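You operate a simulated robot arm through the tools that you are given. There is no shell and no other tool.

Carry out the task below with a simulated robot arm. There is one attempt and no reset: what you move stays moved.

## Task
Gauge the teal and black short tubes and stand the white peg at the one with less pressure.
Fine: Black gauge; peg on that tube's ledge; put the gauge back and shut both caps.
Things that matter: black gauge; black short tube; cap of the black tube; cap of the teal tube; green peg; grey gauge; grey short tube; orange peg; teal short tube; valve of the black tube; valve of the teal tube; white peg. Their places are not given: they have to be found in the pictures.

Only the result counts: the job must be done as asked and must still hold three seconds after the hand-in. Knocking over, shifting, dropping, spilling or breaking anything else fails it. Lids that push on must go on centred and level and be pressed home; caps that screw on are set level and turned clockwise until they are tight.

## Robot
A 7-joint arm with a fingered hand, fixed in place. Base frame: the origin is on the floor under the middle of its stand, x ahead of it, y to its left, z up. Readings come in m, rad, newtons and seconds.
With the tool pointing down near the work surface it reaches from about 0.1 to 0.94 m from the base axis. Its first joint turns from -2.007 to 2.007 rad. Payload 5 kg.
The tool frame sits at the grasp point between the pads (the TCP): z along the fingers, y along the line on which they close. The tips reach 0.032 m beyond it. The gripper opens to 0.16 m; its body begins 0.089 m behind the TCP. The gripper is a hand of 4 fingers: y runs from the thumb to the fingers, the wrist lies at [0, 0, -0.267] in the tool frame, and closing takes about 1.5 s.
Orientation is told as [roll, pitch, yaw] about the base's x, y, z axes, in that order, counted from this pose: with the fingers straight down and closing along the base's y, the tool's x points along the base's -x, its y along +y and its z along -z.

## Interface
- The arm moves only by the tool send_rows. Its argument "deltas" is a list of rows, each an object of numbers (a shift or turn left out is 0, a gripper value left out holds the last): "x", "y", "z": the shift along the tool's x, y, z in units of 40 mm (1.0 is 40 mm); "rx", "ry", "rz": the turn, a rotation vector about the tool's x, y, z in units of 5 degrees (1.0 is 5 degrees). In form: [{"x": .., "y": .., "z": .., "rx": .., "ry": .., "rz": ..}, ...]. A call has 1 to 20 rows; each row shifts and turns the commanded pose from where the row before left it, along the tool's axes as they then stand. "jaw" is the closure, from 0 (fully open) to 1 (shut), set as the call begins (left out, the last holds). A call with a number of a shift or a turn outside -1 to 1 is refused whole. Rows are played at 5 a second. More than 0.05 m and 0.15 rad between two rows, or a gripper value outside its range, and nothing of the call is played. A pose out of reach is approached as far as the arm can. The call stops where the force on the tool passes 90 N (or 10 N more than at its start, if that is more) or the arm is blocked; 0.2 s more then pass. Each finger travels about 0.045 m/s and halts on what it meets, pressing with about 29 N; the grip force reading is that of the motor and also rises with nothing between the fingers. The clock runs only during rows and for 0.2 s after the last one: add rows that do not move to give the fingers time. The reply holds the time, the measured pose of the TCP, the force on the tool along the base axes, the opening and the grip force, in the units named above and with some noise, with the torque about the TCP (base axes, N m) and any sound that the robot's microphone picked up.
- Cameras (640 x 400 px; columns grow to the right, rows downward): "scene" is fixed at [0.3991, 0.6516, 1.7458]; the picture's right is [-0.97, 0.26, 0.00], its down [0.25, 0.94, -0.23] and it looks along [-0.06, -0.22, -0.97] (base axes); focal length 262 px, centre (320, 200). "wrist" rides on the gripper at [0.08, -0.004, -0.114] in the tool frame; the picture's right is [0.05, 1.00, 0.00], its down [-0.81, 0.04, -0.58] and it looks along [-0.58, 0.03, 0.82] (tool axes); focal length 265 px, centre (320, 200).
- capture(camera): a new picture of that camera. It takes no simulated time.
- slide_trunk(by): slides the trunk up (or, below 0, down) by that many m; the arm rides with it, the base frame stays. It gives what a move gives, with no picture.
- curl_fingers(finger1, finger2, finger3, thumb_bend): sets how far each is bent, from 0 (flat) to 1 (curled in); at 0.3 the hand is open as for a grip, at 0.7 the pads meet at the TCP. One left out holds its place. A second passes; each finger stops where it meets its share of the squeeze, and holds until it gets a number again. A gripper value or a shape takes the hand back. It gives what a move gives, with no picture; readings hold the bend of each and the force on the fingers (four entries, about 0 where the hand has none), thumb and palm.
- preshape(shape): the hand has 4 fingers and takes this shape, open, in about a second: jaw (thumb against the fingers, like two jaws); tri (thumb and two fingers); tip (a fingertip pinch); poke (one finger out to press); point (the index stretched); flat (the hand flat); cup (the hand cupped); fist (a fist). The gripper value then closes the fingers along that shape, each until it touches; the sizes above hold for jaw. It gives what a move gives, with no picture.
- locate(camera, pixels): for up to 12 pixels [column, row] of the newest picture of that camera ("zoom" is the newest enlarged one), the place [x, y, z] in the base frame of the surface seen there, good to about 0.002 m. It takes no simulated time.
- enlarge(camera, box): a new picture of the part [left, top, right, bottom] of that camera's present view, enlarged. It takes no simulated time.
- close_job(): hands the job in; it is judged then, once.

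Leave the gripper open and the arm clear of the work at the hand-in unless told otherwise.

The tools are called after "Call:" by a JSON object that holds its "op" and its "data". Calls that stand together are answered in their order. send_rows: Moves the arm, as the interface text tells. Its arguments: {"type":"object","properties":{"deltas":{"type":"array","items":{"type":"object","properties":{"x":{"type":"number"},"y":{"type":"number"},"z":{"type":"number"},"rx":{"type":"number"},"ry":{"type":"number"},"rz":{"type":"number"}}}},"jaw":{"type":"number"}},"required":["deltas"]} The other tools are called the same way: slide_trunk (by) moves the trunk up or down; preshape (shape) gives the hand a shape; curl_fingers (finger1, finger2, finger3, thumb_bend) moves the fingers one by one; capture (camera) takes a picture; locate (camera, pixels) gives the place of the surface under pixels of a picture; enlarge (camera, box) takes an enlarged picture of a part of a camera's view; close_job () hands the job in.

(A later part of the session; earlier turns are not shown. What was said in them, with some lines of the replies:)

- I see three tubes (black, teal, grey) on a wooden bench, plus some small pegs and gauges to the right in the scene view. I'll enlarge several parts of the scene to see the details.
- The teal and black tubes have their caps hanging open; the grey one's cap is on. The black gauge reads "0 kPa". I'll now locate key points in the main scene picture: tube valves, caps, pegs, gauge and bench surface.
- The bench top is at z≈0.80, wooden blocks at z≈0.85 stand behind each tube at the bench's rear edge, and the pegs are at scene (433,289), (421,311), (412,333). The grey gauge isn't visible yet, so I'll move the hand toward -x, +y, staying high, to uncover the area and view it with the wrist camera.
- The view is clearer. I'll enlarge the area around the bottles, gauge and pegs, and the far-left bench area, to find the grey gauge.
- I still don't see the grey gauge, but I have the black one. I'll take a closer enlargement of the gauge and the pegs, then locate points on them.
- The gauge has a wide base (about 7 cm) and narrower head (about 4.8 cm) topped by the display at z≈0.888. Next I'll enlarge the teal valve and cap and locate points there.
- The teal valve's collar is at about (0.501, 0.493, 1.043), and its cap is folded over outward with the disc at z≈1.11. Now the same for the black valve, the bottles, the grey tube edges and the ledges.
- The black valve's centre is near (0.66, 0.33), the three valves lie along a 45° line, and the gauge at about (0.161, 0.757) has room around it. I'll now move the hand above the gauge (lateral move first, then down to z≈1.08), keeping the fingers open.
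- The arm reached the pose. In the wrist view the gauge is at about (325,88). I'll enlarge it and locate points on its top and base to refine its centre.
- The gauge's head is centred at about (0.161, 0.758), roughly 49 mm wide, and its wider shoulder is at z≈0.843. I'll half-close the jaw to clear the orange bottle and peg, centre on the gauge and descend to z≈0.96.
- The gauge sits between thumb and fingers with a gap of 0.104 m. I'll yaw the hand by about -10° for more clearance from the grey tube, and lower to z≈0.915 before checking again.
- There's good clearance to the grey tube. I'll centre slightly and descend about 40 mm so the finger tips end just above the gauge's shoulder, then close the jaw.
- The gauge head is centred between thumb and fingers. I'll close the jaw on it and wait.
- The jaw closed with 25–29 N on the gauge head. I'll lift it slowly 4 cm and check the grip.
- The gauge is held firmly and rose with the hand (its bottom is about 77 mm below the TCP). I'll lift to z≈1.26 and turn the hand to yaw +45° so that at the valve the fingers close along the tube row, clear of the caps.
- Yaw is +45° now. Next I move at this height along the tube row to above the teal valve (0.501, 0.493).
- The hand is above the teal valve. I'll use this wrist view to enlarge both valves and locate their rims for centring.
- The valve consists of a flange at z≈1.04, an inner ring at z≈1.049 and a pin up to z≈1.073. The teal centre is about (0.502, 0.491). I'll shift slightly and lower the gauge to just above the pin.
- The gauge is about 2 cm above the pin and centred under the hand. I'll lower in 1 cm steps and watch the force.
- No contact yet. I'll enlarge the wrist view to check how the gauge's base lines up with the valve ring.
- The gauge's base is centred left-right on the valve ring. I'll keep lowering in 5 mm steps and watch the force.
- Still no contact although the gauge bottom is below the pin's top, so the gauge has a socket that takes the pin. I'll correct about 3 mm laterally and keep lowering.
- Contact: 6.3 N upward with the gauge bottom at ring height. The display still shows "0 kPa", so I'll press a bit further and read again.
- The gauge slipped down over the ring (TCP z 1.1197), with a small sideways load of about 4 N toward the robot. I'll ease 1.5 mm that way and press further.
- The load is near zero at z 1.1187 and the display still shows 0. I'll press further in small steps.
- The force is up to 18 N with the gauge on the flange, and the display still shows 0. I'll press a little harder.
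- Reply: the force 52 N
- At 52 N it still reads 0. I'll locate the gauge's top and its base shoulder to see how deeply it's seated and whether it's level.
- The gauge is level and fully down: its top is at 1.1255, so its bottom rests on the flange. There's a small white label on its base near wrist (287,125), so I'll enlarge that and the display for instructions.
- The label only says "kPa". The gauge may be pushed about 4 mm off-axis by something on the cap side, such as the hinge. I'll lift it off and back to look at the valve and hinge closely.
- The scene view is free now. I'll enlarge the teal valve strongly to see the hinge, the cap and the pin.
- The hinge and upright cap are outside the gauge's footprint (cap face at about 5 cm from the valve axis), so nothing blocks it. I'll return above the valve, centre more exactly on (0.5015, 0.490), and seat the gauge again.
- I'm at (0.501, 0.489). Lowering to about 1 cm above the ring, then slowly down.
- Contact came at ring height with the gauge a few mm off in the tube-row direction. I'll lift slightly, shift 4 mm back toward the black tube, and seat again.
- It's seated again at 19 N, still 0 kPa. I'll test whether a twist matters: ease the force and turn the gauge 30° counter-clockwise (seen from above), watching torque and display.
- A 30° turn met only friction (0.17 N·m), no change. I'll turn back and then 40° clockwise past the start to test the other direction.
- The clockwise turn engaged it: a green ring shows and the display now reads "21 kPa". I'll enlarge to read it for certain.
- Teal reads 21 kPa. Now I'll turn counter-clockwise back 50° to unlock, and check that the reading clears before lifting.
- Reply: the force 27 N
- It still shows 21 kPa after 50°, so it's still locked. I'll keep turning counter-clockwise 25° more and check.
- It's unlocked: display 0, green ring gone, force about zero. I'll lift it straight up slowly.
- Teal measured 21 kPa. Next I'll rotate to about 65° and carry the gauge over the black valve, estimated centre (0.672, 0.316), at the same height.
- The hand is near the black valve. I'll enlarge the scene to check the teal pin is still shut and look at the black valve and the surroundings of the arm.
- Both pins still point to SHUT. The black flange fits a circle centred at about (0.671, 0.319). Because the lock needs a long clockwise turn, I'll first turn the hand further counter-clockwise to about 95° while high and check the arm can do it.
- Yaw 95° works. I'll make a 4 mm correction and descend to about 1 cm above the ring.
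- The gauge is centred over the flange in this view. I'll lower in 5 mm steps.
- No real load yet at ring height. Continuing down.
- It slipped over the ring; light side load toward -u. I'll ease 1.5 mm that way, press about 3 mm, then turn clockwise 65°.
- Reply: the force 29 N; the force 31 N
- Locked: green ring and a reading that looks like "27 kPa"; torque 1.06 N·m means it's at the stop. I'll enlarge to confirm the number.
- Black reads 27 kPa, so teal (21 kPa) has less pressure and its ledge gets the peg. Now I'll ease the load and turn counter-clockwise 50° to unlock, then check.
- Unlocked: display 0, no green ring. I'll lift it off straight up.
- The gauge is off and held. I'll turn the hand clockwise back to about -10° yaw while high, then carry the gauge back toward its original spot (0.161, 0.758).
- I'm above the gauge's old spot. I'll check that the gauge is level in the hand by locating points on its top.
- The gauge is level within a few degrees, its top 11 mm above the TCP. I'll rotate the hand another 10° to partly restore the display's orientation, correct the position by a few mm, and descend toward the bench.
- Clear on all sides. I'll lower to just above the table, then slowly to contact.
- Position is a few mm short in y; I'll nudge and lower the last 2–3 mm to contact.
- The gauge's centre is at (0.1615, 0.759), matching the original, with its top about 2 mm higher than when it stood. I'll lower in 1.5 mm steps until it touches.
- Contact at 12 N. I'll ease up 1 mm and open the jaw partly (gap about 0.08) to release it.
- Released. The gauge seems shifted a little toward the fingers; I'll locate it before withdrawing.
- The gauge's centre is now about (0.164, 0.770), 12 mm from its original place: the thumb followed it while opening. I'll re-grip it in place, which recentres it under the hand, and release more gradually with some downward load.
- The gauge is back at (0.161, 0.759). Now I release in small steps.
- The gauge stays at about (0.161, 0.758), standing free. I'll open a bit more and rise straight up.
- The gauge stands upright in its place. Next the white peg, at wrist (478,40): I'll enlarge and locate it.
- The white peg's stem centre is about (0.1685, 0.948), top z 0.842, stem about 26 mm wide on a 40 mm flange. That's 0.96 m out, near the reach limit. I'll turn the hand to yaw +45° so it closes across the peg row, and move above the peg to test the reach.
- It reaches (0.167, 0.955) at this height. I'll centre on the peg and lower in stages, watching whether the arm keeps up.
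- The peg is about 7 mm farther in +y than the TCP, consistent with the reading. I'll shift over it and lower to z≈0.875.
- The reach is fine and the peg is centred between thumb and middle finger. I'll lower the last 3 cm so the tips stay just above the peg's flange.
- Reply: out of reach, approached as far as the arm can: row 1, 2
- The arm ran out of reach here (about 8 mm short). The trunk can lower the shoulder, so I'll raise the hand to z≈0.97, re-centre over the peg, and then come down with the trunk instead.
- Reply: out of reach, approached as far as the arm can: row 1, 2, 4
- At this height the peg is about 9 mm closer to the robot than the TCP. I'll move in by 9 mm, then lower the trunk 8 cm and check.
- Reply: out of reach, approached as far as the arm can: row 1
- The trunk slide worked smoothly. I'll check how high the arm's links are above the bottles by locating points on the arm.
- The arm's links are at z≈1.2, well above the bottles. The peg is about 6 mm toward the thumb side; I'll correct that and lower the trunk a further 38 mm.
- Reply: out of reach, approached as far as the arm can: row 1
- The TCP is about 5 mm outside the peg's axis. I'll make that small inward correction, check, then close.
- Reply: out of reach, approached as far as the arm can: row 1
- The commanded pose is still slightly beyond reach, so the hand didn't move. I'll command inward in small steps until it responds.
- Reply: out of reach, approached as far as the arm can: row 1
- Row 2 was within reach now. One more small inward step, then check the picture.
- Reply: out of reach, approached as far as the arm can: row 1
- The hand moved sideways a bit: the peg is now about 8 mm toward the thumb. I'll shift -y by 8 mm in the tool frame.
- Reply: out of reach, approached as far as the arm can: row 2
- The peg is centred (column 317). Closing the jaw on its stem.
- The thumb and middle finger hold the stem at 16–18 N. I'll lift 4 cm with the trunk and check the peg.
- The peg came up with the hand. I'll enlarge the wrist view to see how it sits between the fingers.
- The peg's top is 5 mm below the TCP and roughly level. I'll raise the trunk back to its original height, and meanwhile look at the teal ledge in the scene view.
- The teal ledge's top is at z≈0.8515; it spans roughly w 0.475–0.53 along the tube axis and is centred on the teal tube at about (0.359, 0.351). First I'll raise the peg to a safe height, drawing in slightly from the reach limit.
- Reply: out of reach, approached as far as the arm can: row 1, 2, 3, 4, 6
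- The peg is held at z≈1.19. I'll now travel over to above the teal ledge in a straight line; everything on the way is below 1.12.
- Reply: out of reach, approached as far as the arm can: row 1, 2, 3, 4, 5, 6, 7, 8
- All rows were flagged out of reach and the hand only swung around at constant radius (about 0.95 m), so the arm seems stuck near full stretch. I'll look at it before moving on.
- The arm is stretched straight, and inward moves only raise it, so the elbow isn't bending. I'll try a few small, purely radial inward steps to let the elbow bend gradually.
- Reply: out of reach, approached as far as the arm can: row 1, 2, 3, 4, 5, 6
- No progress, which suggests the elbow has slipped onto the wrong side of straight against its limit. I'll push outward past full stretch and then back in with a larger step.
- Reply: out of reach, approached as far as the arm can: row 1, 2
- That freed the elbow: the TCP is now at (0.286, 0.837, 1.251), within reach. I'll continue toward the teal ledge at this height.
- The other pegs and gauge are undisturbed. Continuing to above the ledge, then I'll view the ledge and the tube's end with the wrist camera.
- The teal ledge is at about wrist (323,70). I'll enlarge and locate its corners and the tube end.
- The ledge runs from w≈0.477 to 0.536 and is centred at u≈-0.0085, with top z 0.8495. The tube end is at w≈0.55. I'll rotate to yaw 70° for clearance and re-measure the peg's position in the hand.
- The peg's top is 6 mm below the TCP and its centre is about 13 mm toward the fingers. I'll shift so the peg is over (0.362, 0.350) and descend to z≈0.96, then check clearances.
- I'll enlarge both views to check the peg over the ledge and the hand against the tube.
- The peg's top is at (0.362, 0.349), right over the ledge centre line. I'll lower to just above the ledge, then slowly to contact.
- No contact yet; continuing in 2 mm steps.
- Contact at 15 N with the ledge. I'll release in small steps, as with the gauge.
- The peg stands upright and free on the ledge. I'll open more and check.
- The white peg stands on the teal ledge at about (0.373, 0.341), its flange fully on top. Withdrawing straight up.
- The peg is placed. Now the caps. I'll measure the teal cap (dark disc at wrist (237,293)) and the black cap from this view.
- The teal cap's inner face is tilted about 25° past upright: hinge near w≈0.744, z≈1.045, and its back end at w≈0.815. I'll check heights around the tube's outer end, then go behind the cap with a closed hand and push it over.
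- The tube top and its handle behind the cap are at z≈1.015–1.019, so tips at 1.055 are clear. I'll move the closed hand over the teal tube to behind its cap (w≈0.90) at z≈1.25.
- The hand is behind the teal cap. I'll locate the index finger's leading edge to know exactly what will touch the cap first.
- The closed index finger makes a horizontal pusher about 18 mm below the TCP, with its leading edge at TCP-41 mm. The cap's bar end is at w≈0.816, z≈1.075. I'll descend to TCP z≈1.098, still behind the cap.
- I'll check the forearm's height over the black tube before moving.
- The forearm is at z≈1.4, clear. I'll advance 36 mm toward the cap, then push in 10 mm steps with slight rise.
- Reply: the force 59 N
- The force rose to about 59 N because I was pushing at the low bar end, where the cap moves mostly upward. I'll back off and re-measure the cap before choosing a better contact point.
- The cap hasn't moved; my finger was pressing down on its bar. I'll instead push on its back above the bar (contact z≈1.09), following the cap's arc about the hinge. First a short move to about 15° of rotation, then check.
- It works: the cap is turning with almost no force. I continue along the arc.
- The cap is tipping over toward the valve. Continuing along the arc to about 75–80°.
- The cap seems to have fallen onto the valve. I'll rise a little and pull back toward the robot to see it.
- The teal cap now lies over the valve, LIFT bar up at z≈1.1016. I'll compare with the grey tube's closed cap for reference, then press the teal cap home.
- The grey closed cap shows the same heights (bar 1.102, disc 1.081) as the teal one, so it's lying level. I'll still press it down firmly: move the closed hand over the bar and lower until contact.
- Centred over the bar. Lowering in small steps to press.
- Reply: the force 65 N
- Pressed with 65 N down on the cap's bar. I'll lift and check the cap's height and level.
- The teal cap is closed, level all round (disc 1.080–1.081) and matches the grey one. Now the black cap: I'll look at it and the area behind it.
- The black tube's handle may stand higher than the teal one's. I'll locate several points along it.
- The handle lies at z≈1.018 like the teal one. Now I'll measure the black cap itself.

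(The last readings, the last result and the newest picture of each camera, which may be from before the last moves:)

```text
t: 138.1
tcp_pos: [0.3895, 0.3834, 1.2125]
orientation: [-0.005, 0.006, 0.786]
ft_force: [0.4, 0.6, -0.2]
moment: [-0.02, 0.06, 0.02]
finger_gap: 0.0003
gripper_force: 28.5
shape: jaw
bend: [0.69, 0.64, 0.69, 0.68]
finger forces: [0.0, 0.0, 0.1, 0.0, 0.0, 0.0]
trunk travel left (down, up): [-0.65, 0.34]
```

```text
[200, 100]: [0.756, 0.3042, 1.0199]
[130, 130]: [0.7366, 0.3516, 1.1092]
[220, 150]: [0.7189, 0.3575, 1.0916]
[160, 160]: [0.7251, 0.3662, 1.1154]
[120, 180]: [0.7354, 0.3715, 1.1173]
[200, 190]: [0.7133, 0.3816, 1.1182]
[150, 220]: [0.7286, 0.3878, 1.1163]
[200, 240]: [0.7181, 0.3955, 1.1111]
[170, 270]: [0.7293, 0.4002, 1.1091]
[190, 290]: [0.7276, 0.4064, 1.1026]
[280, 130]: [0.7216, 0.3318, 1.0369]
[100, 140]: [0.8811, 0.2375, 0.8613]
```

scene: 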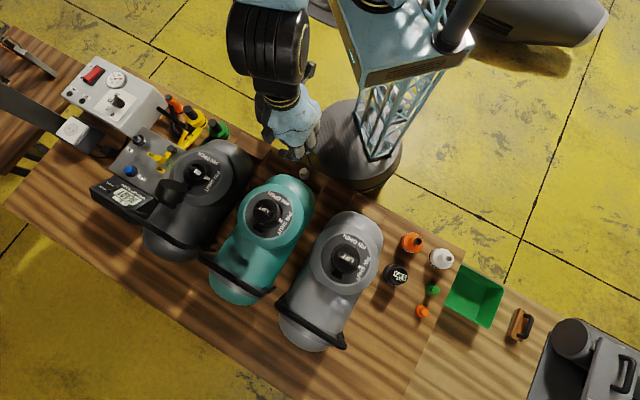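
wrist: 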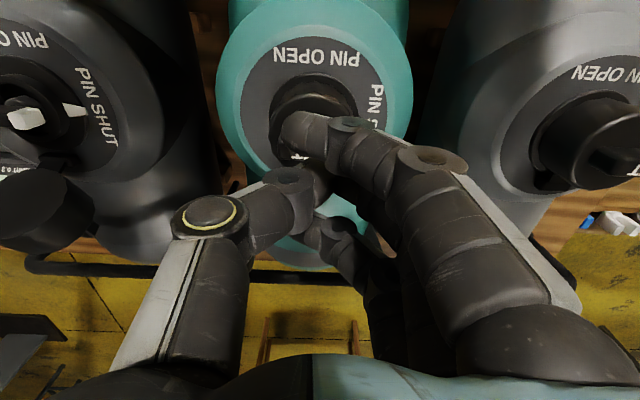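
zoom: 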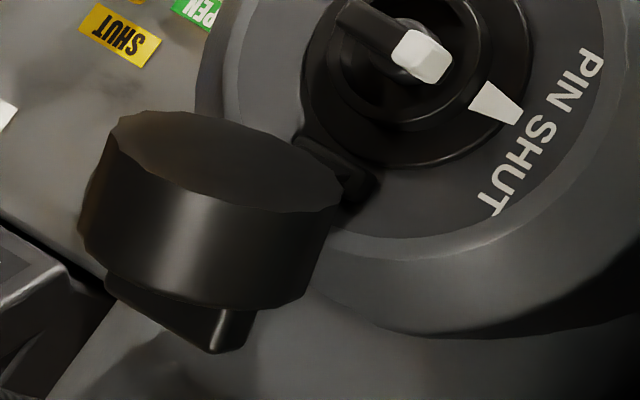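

The black cap has the same pose as the teal one had, just shifted 0.24 m along the row. I'll rise slightly and move over to behind it (w≈0.88, u≈-0.25).

Call:
{"op": "send_rows", "data": {"deltas": [{"z": -0.9}, {"x": -0.834, "y": -0.615}, {"x": -0.834, "y": -0.615}, {"x": -0.834, "y": -0.615}, {"x": -0.834, "y": -0.615}, {"x": -0.834, "y": -0.615}, {"x": -0.834, "y": -0.615}, {"x": -0.834, "y": -0.615}, {"x": -0.834, "y": -0.615}, {"x": -0.834, "y": -0.615}, {"x": -0.834, "y": -0.615}, {}]}}

Call:
{"op": "capture", "data": {"camera": "wrist"}}

Call:
{"op": "capture", "data": {"camera": "scene"}}

```text
t: 140.7
tcp_pos: [0.7975, 0.4428, 1.2484]
orientation: [-0.007, 0.004, 0.787]
ft_force: [-0.5, 0.1, -0.7]
moment: [0.03, -0.01, 0.01]
finger_gap: 0.0002
gripper_force: 28.8
shape: jaw
bend: [0.69, 0.64, 0.69, 0.68]
finger forces: [0.0, 0.0, 0.1, 0.0, 0.1, 0.0]
trunk travel left (down, up): [-0.65, 0.34]
```

```text
taken
```

wrist: 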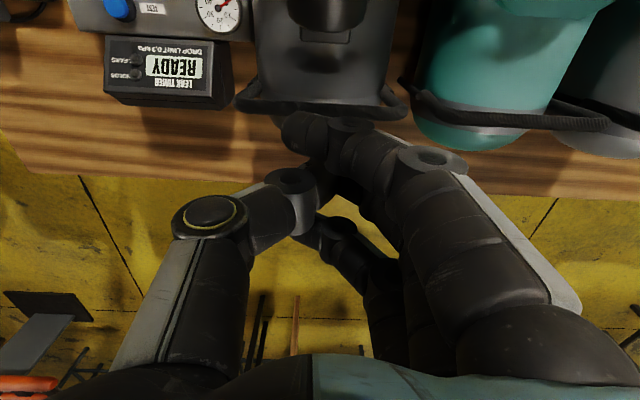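

```text
taken
```

scene: 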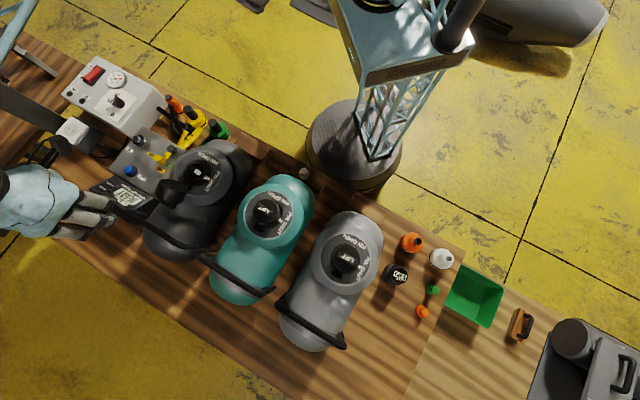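

I'm behind the black cap at w≈0.877. Descending to push height (TCP z≈1.105).

Call:
{"op": "send_rows", "data": {"deltas": [{"z": 0.9}, {"z": 0.9}, {"z": 0.9}, {"z": 0.85}, {}]}}

Call:
{"op": "enlarge", "data": {"camera": "scene", "box": [110, 140, 240, 260]}}

Call:
{"op": "capture", "data": {"camera": "wrist"}}

```text
t: 141.9
tcp_pos: [0.7933, 0.4441, 1.106]
orientation: [-0.007, 0.006, 0.786]
ft_force: [0.8, 0.1, 0.0]
moment: [0.0, 0.01, 0.0]
finger_gap: 0.0
gripper_force: 28.5
shape: jaw
bend: [0.69, 0.64, 0.69, 0.68]
finger forces: [0.1, 0.1, 0.0, 0.0, 0.0, 0.1]
trunk travel left (down, up): [-0.65, 0.34]
```

```text
3.33 times, centred on (175, 200) of scene
```

zoom: 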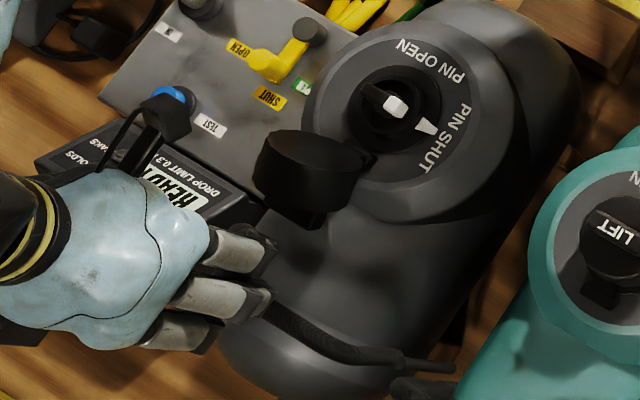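

```text
taken
```

wrist: 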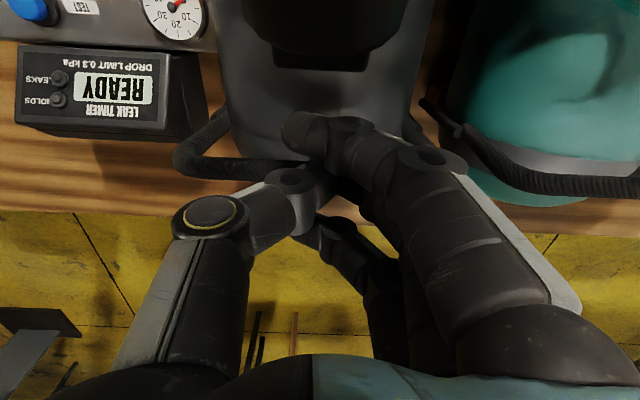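

Aligned behind the black cap. Pushing along the same arc as before: first part.

Call:
{"op": "send_rows", "data": {"deltas": [{"x": 0.3}, {"x": 0.22}, {"x": 0.1}, {"x": 0.12, "z": -0.1}, {"x": 0.15, "z": -0.2}, {"x": 0.15, "z": -0.2}, {}]}}

Call:
{"op": "enlarge", "data": {"camera": "scene", "box": [130, 140, 240, 230]}}

```text
t: 143.5
tcp_pos: [0.7643, 0.4129, 1.1263]
orientation: [-0.007, 0.007, 0.784]
ft_force: [0.4, 0.0, 0.4]
moment: [0.0, 0.05, -0.01]
finger_gap: 0.0
gripper_force: 29.1
shape: jaw
bend: [0.69, 0.64, 0.69, 0.68]
finger forces: [0.4, 0.1, 0.0, 0.1, 0.0, 0.1]
trunk travel left (down, up): [-0.65, 0.34]
```

```text
4.44 times, centred on (185, 185) of scene
```

zoom: 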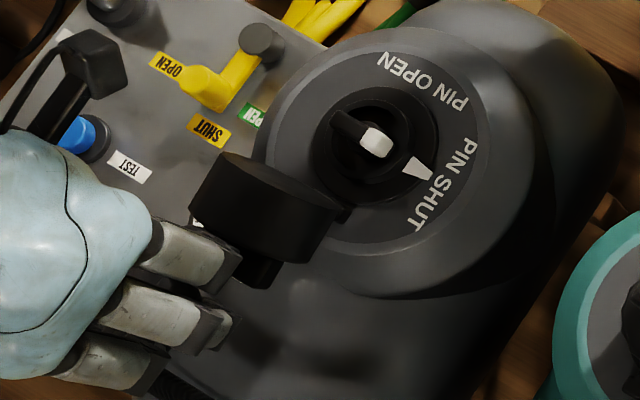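

The black cap is now upright and moving freely. Continuing the arc.

Call:
{"op": "send_rows", "data": {"deltas": [{"x": 0.12, "z": -0.13}, {"x": 0.13, "z": -0.13}, {"x": 0.25, "z": -0.14}, {"x": 0.26, "z": -0.13}, {"x": 0.27, "z": -0.05}, {"x": 0.28, "z": -0.05}, {}]}}

Call:
{"op": "send_rows", "data": {"deltas": [{"x": 0.3}, {"x": 0.29}, {"x": 0.27, "z": 0.08}, {"x": 0.26, "z": 0.1}, {"x": 0.25, "z": 0.15}, {"x": 0.24, "z": 0.16}, {}]}}

Call:
{"op": "capture", "data": {"camera": "wrist"}}

Call:
{"op": "enlarge", "data": {"camera": "scene", "box": [130, 140, 240, 230]}}

```text
t: 145.1
tcp_pos: [0.7297, 0.3771, 1.1511]
orientation: [-0.007, 0.008, 0.787]
ft_force: [0.4, 0.7, -0.1]
moment: [-0.03, 0.01, 0.05]
finger_gap: 0.0
gripper_force: 29.4
shape: jaw
bend: [0.69, 0.64, 0.69, 0.68]
finger forces: [0.3, 0.1, 0.0, 0.0, 0.1, 0.0]
trunk travel left (down, up): [-0.65, 0.34]
```

```text
t: 146.7
tcp_pos: [0.6828, 0.3307, 1.1321]
orientation: [-0.006, 0.006, 0.786]
ft_force: [0.1, -0.4, -0.7]
moment: [0.01, -0.04, -0.01]
finger_gap: 0.0
gripper_force: 29.4
shape: jaw
bend: [0.69, 0.64, 0.69, 0.68]
finger forces: [0.0, 0.1, 0.0, 0.1, 0.0, 0.1]
trunk travel left (down, up): [-0.65, 0.34]
```

```text
taken
```

wrist: 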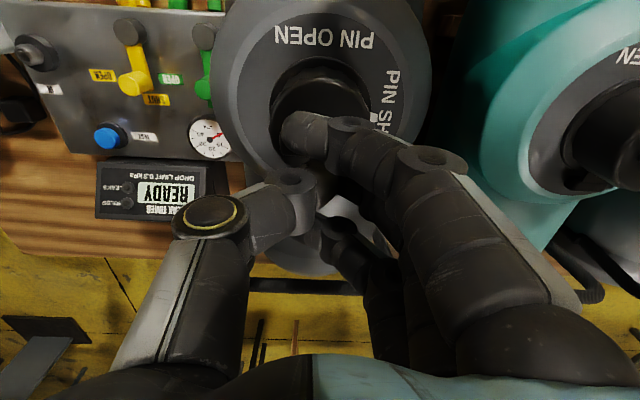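

```text
4.44 times, centred on (185, 185) of scene
```

zoom: 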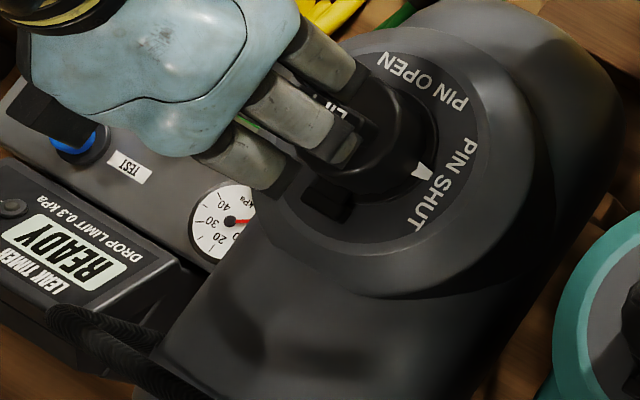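

The cap dropped onto the valve. I'll rise 3 cm, centre over its LIFT bar and press down as before.

Call:
{"op": "send_rows", "data": {"deltas": [{"z": -0.8}, {"x": 0.39, "y": 0.05}, {}, {}]}}

Call:
{"op": "capture", "data": {"camera": "wrist"}}

Call:
{"op": "enlarge", "data": {"camera": "scene", "box": [130, 120, 240, 220]}}

```text
t: 147.7
tcp_pos: [0.6703, 0.3214, 1.1664]
orientation: [-0.008, 0.007, 0.786]
ft_force: [0.4, 0.7, -0.2]
moment: [-0.02, -0.01, 0.0]
finger_gap: 0.0001
gripper_force: 28.5
shape: jaw
bend: [0.69, 0.64, 0.69, 0.68]
finger forces: [0.1, 0.0, 0.1, 0.0, 0.1, 0.0]
trunk travel left (down, up): [-0.65, 0.34]
```

```text
taken
```

wrist: 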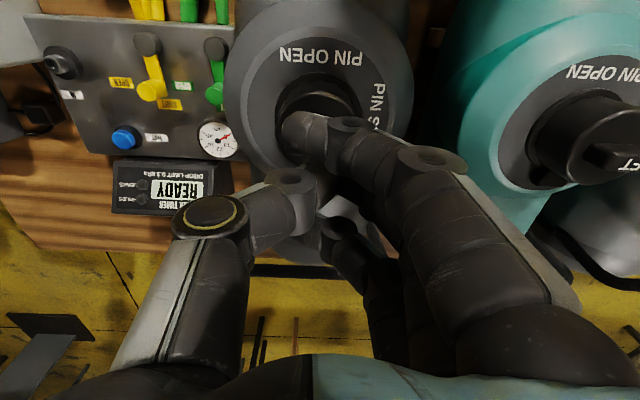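

```text
4.00 times, centred on (185, 170) of scene
```

zoom: 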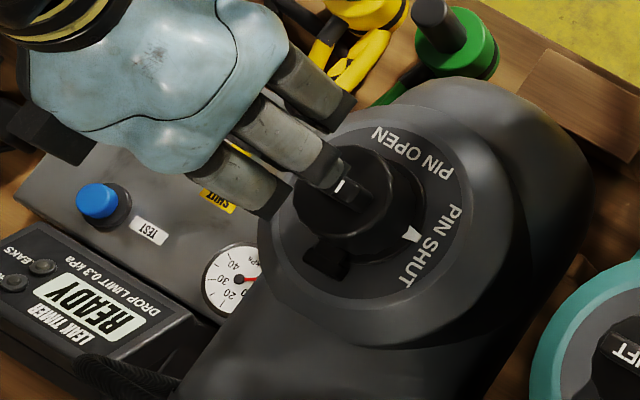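

Centred at w≈0.701. Lowering to contact and pressing.

Call:
{"op": "send_rows", "data": {"deltas": [{"z": 0.3}, {"z": 0.25}, {"z": 0.12}, {}]}}

Call:
{"op": "send_rows", "data": {"deltas": [{"z": 0.12}, {"z": 0.12}, {}]}}

```text
t: 148.7
tcp_pos: [0.6717, 0.3212, 1.1393]
orientation: [-0.007, 0.007, 0.784]
ft_force: [0.4, 0.6, -0.5]
moment: [0.01, -0.01, -0.02]
finger_gap: 0.0001
gripper_force: 28.9
shape: jaw
bend: [0.69, 0.64, 0.69, 0.68]
finger forces: [0.0, 0.1, 0.1, 0.0, 0.0, 0.0]
trunk travel left (down, up): [-0.65, 0.34]
```

```text
t: 149.5
tcp_pos: [0.6715, 0.3208, 1.1355]
orientation: [-0.011, -0.002, 0.786]
ft_force: [-0.2, 5.1, 54.2]
moment: [0.75, 0.31, -0.07]
finger_gap: 0.0
gripper_force: 28.3
shape: jaw
bend: [0.69, 0.7, 0.69, 0.68]
finger forces: [0.0, 85.8, 0.0, 0.0, 0.1, 0.1]
trunk travel left (down, up): [-0.65, 0.34]
```

Pressed with 54 N. A touch more to match the other cap, then lift off and move back to check everything.

Call:
{"op": "send_rows", "data": {"deltas": [{"z": 0.06}, {}]}}

Call:
{"op": "send_rows", "data": {"deltas": [{"z": -0.4}, {"z": -0.9}, {"z": -0.9}, {"z": -0.9}, {"x": 1}, {"x": 1}, {"x": 1}, {"x": 1}, {}]}}

Call:
{"op": "capture", "data": {"camera": "scene"}}

Call:
{"op": "enlarge", "data": {"camera": "scene", "box": [150, 135, 230, 205]}}

Call:
{"op": "locate", "data": {"camera": "zoom", "pixels": [[300, 165], [340, 185], [320, 175], [280, 190], [320, 220], [350, 220], [370, 190], [330, 130], [360, 150], [280, 150], [310, 205], [300, 225]]}}

```text
t: 150.1
tcp_pos: [0.6702, 0.3215, 1.1334]
orientation: [-0.01, -0.001, 0.786]
ft_force: [2.9, 11.0, 73.3]
moment: [1.11, 0.27, -0.09]
finger_gap: 0.0001
gripper_force: 28.5
shape: jaw
bend: [0.69, 0.72, 0.69, 0.68]
finger forces: [0.0, 107.7, 0.0, 0.1, 0.1, 0.0]
trunk travel left (down, up): [-0.65, 0.34]
```

```text
t: 152.1
tcp_pos: [0.558, 0.2116, 1.2536]
orientation: [-0.004, 0.005, 0.785]
ft_force: [0.6, 0.5, 0.2]
moment: [0.02, 0.03, 0.02]
finger_gap: 0.0002
gripper_force: 28.8
shape: jaw
bend: [0.69, 0.64, 0.69, 0.68]
finger forces: [0.0, 0.0, 0.0, 0.0, 0.1, 0.0]
trunk travel left (down, up): [-0.65, 0.34]
```

```text
taken
```

scene: 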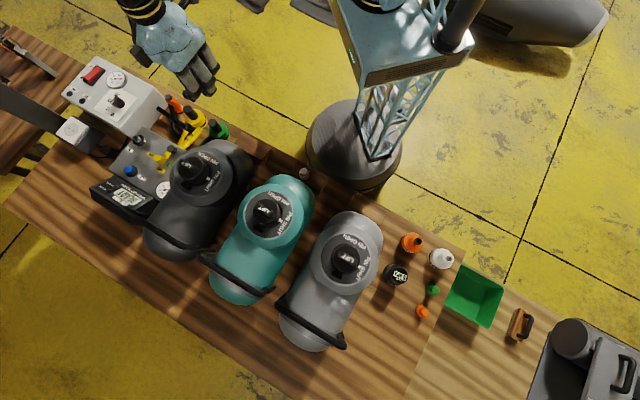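

```text
5.71 times, centred on (190, 170) of scene
```

zoom: 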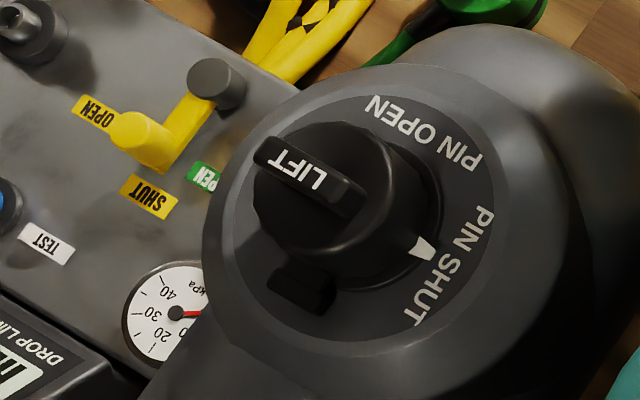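

```text
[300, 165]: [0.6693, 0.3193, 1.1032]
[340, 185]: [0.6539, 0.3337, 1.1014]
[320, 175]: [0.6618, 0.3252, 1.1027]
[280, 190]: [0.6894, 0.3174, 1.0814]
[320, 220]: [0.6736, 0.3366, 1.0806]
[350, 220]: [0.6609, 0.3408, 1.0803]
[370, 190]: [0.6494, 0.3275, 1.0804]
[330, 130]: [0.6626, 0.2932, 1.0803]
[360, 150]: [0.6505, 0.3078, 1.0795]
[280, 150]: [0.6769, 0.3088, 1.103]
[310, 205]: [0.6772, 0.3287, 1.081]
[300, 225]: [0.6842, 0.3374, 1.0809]
```

The black cap is closed, level (disc about 1.080–1.081) and at the same height as the others. I'll raise the hand, open the gripper, and check the final state of the peg, gauge and the rest.

Call:
{"op": "send_rows", "data": {"deltas": [{"z": -0.9}, {"z": -0.9}, {"z": -0.9}, {"x": 0.8}, {}, {}, {}, {}], "jaw": 0.0}}

Call:
{"op": "capture", "data": {"camera": "scene"}}

Call:
{"op": "enlarge", "data": {"camera": "scene", "box": [240, 140, 360, 260]}}

Call:
{"op": "locate", "data": {"camera": "scene", "pixels": [[304, 173], [303, 176], [306, 174], [398, 274], [433, 289], [421, 311], [411, 242], [441, 258]]}}

Call:
{"op": "enlarge", "data": {"camera": "scene", "box": [370, 225, 470, 345]}}

```text
t: 153.9
tcp_pos: [0.5343, 0.1865, 1.3625]
orientation: [-0.007, 0.007, 0.785]
ft_force: [0.0, -0.4, 0.5]
moment: [-0.01, -0.03, 0.01]
finger_gap: 0.16
gripper_force: 0.1
shape: jaw
bend: [0.3, 0.3, 0.3, 0.3]
finger forces: [0.0, 0.0, 0.0, 0.0, 0.0, 0.1]
trunk travel left (down, up): [-0.65, 0.34]
```

```text
taken
```

scene: 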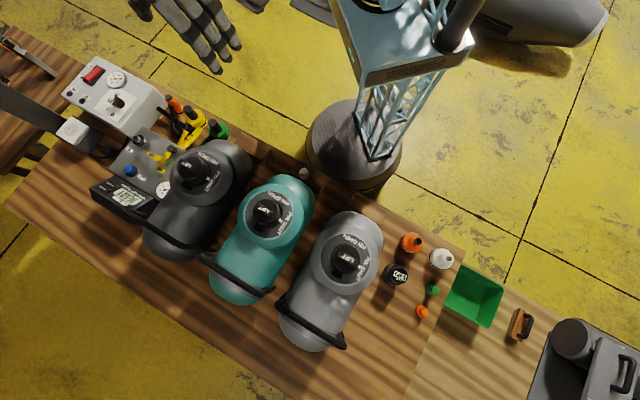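

```text
3.33 times, centred on (300, 200) of scene
```

zoom: 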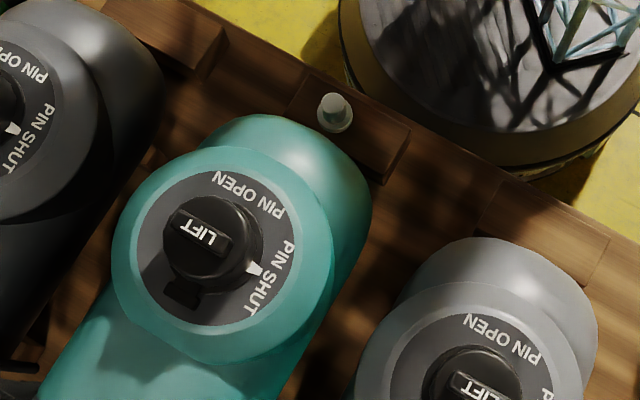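

```text
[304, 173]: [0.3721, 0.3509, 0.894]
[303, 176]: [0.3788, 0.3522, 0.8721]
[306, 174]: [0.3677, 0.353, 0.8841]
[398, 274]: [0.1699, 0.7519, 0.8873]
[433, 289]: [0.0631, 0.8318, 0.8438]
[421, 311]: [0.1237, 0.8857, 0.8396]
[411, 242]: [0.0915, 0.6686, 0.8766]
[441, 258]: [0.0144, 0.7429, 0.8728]
```

```text
3.33 times, centred on (420, 285) of scene
```

zoom: 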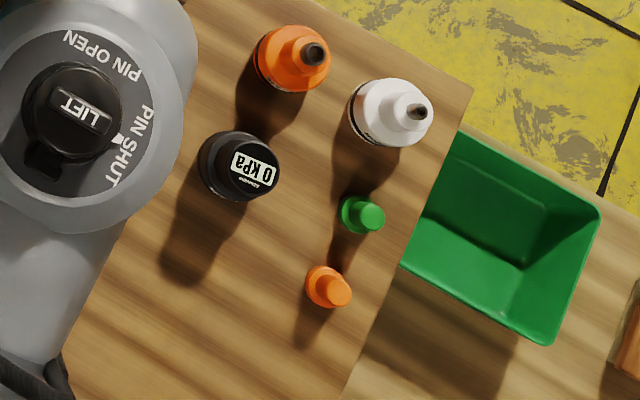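

Final check:
- Both caps are closed and level.
- The white peg stands upright on the teal tube's ledge (teal read 21 kPa, black 27 kPa).
- The black gauge is back at its place, and the other pegs and bottles haven't moved.
- The gripper is open and clear of the work.

I'm handing in the job.

Call:
{"op": "close_job", "data": {}}

```text
The job is handed in.
```

I gauged both tubes with the black gauge and handed the job in. Teal read 21 kPa and black read 27 kPa, so the white peg is standing on the teal tube's ledge.

- **Gauge:** it only reads after being pressed on and turned clockwise to lock. It is back where it stood, within a few mm, but its display faces a slightly different way than before.
- **Caps:** both are shut and pressed down with 65–73 N. They sit level, at the same height as the grey tube's closed cap.
- **Other items:** the orange and green pegs and the two bottles measured unmoved at the end. I never found the grey gauge in any picture, so I couldn't check it.
- **Finish:** the gripper was open and the arm clear of the work at the hand-in.

My first push on the teal cap was at the wrong spot. It loaded the cap with about 59 N before I backed off and closed it from higher up. I saw no movement of the tube from this.
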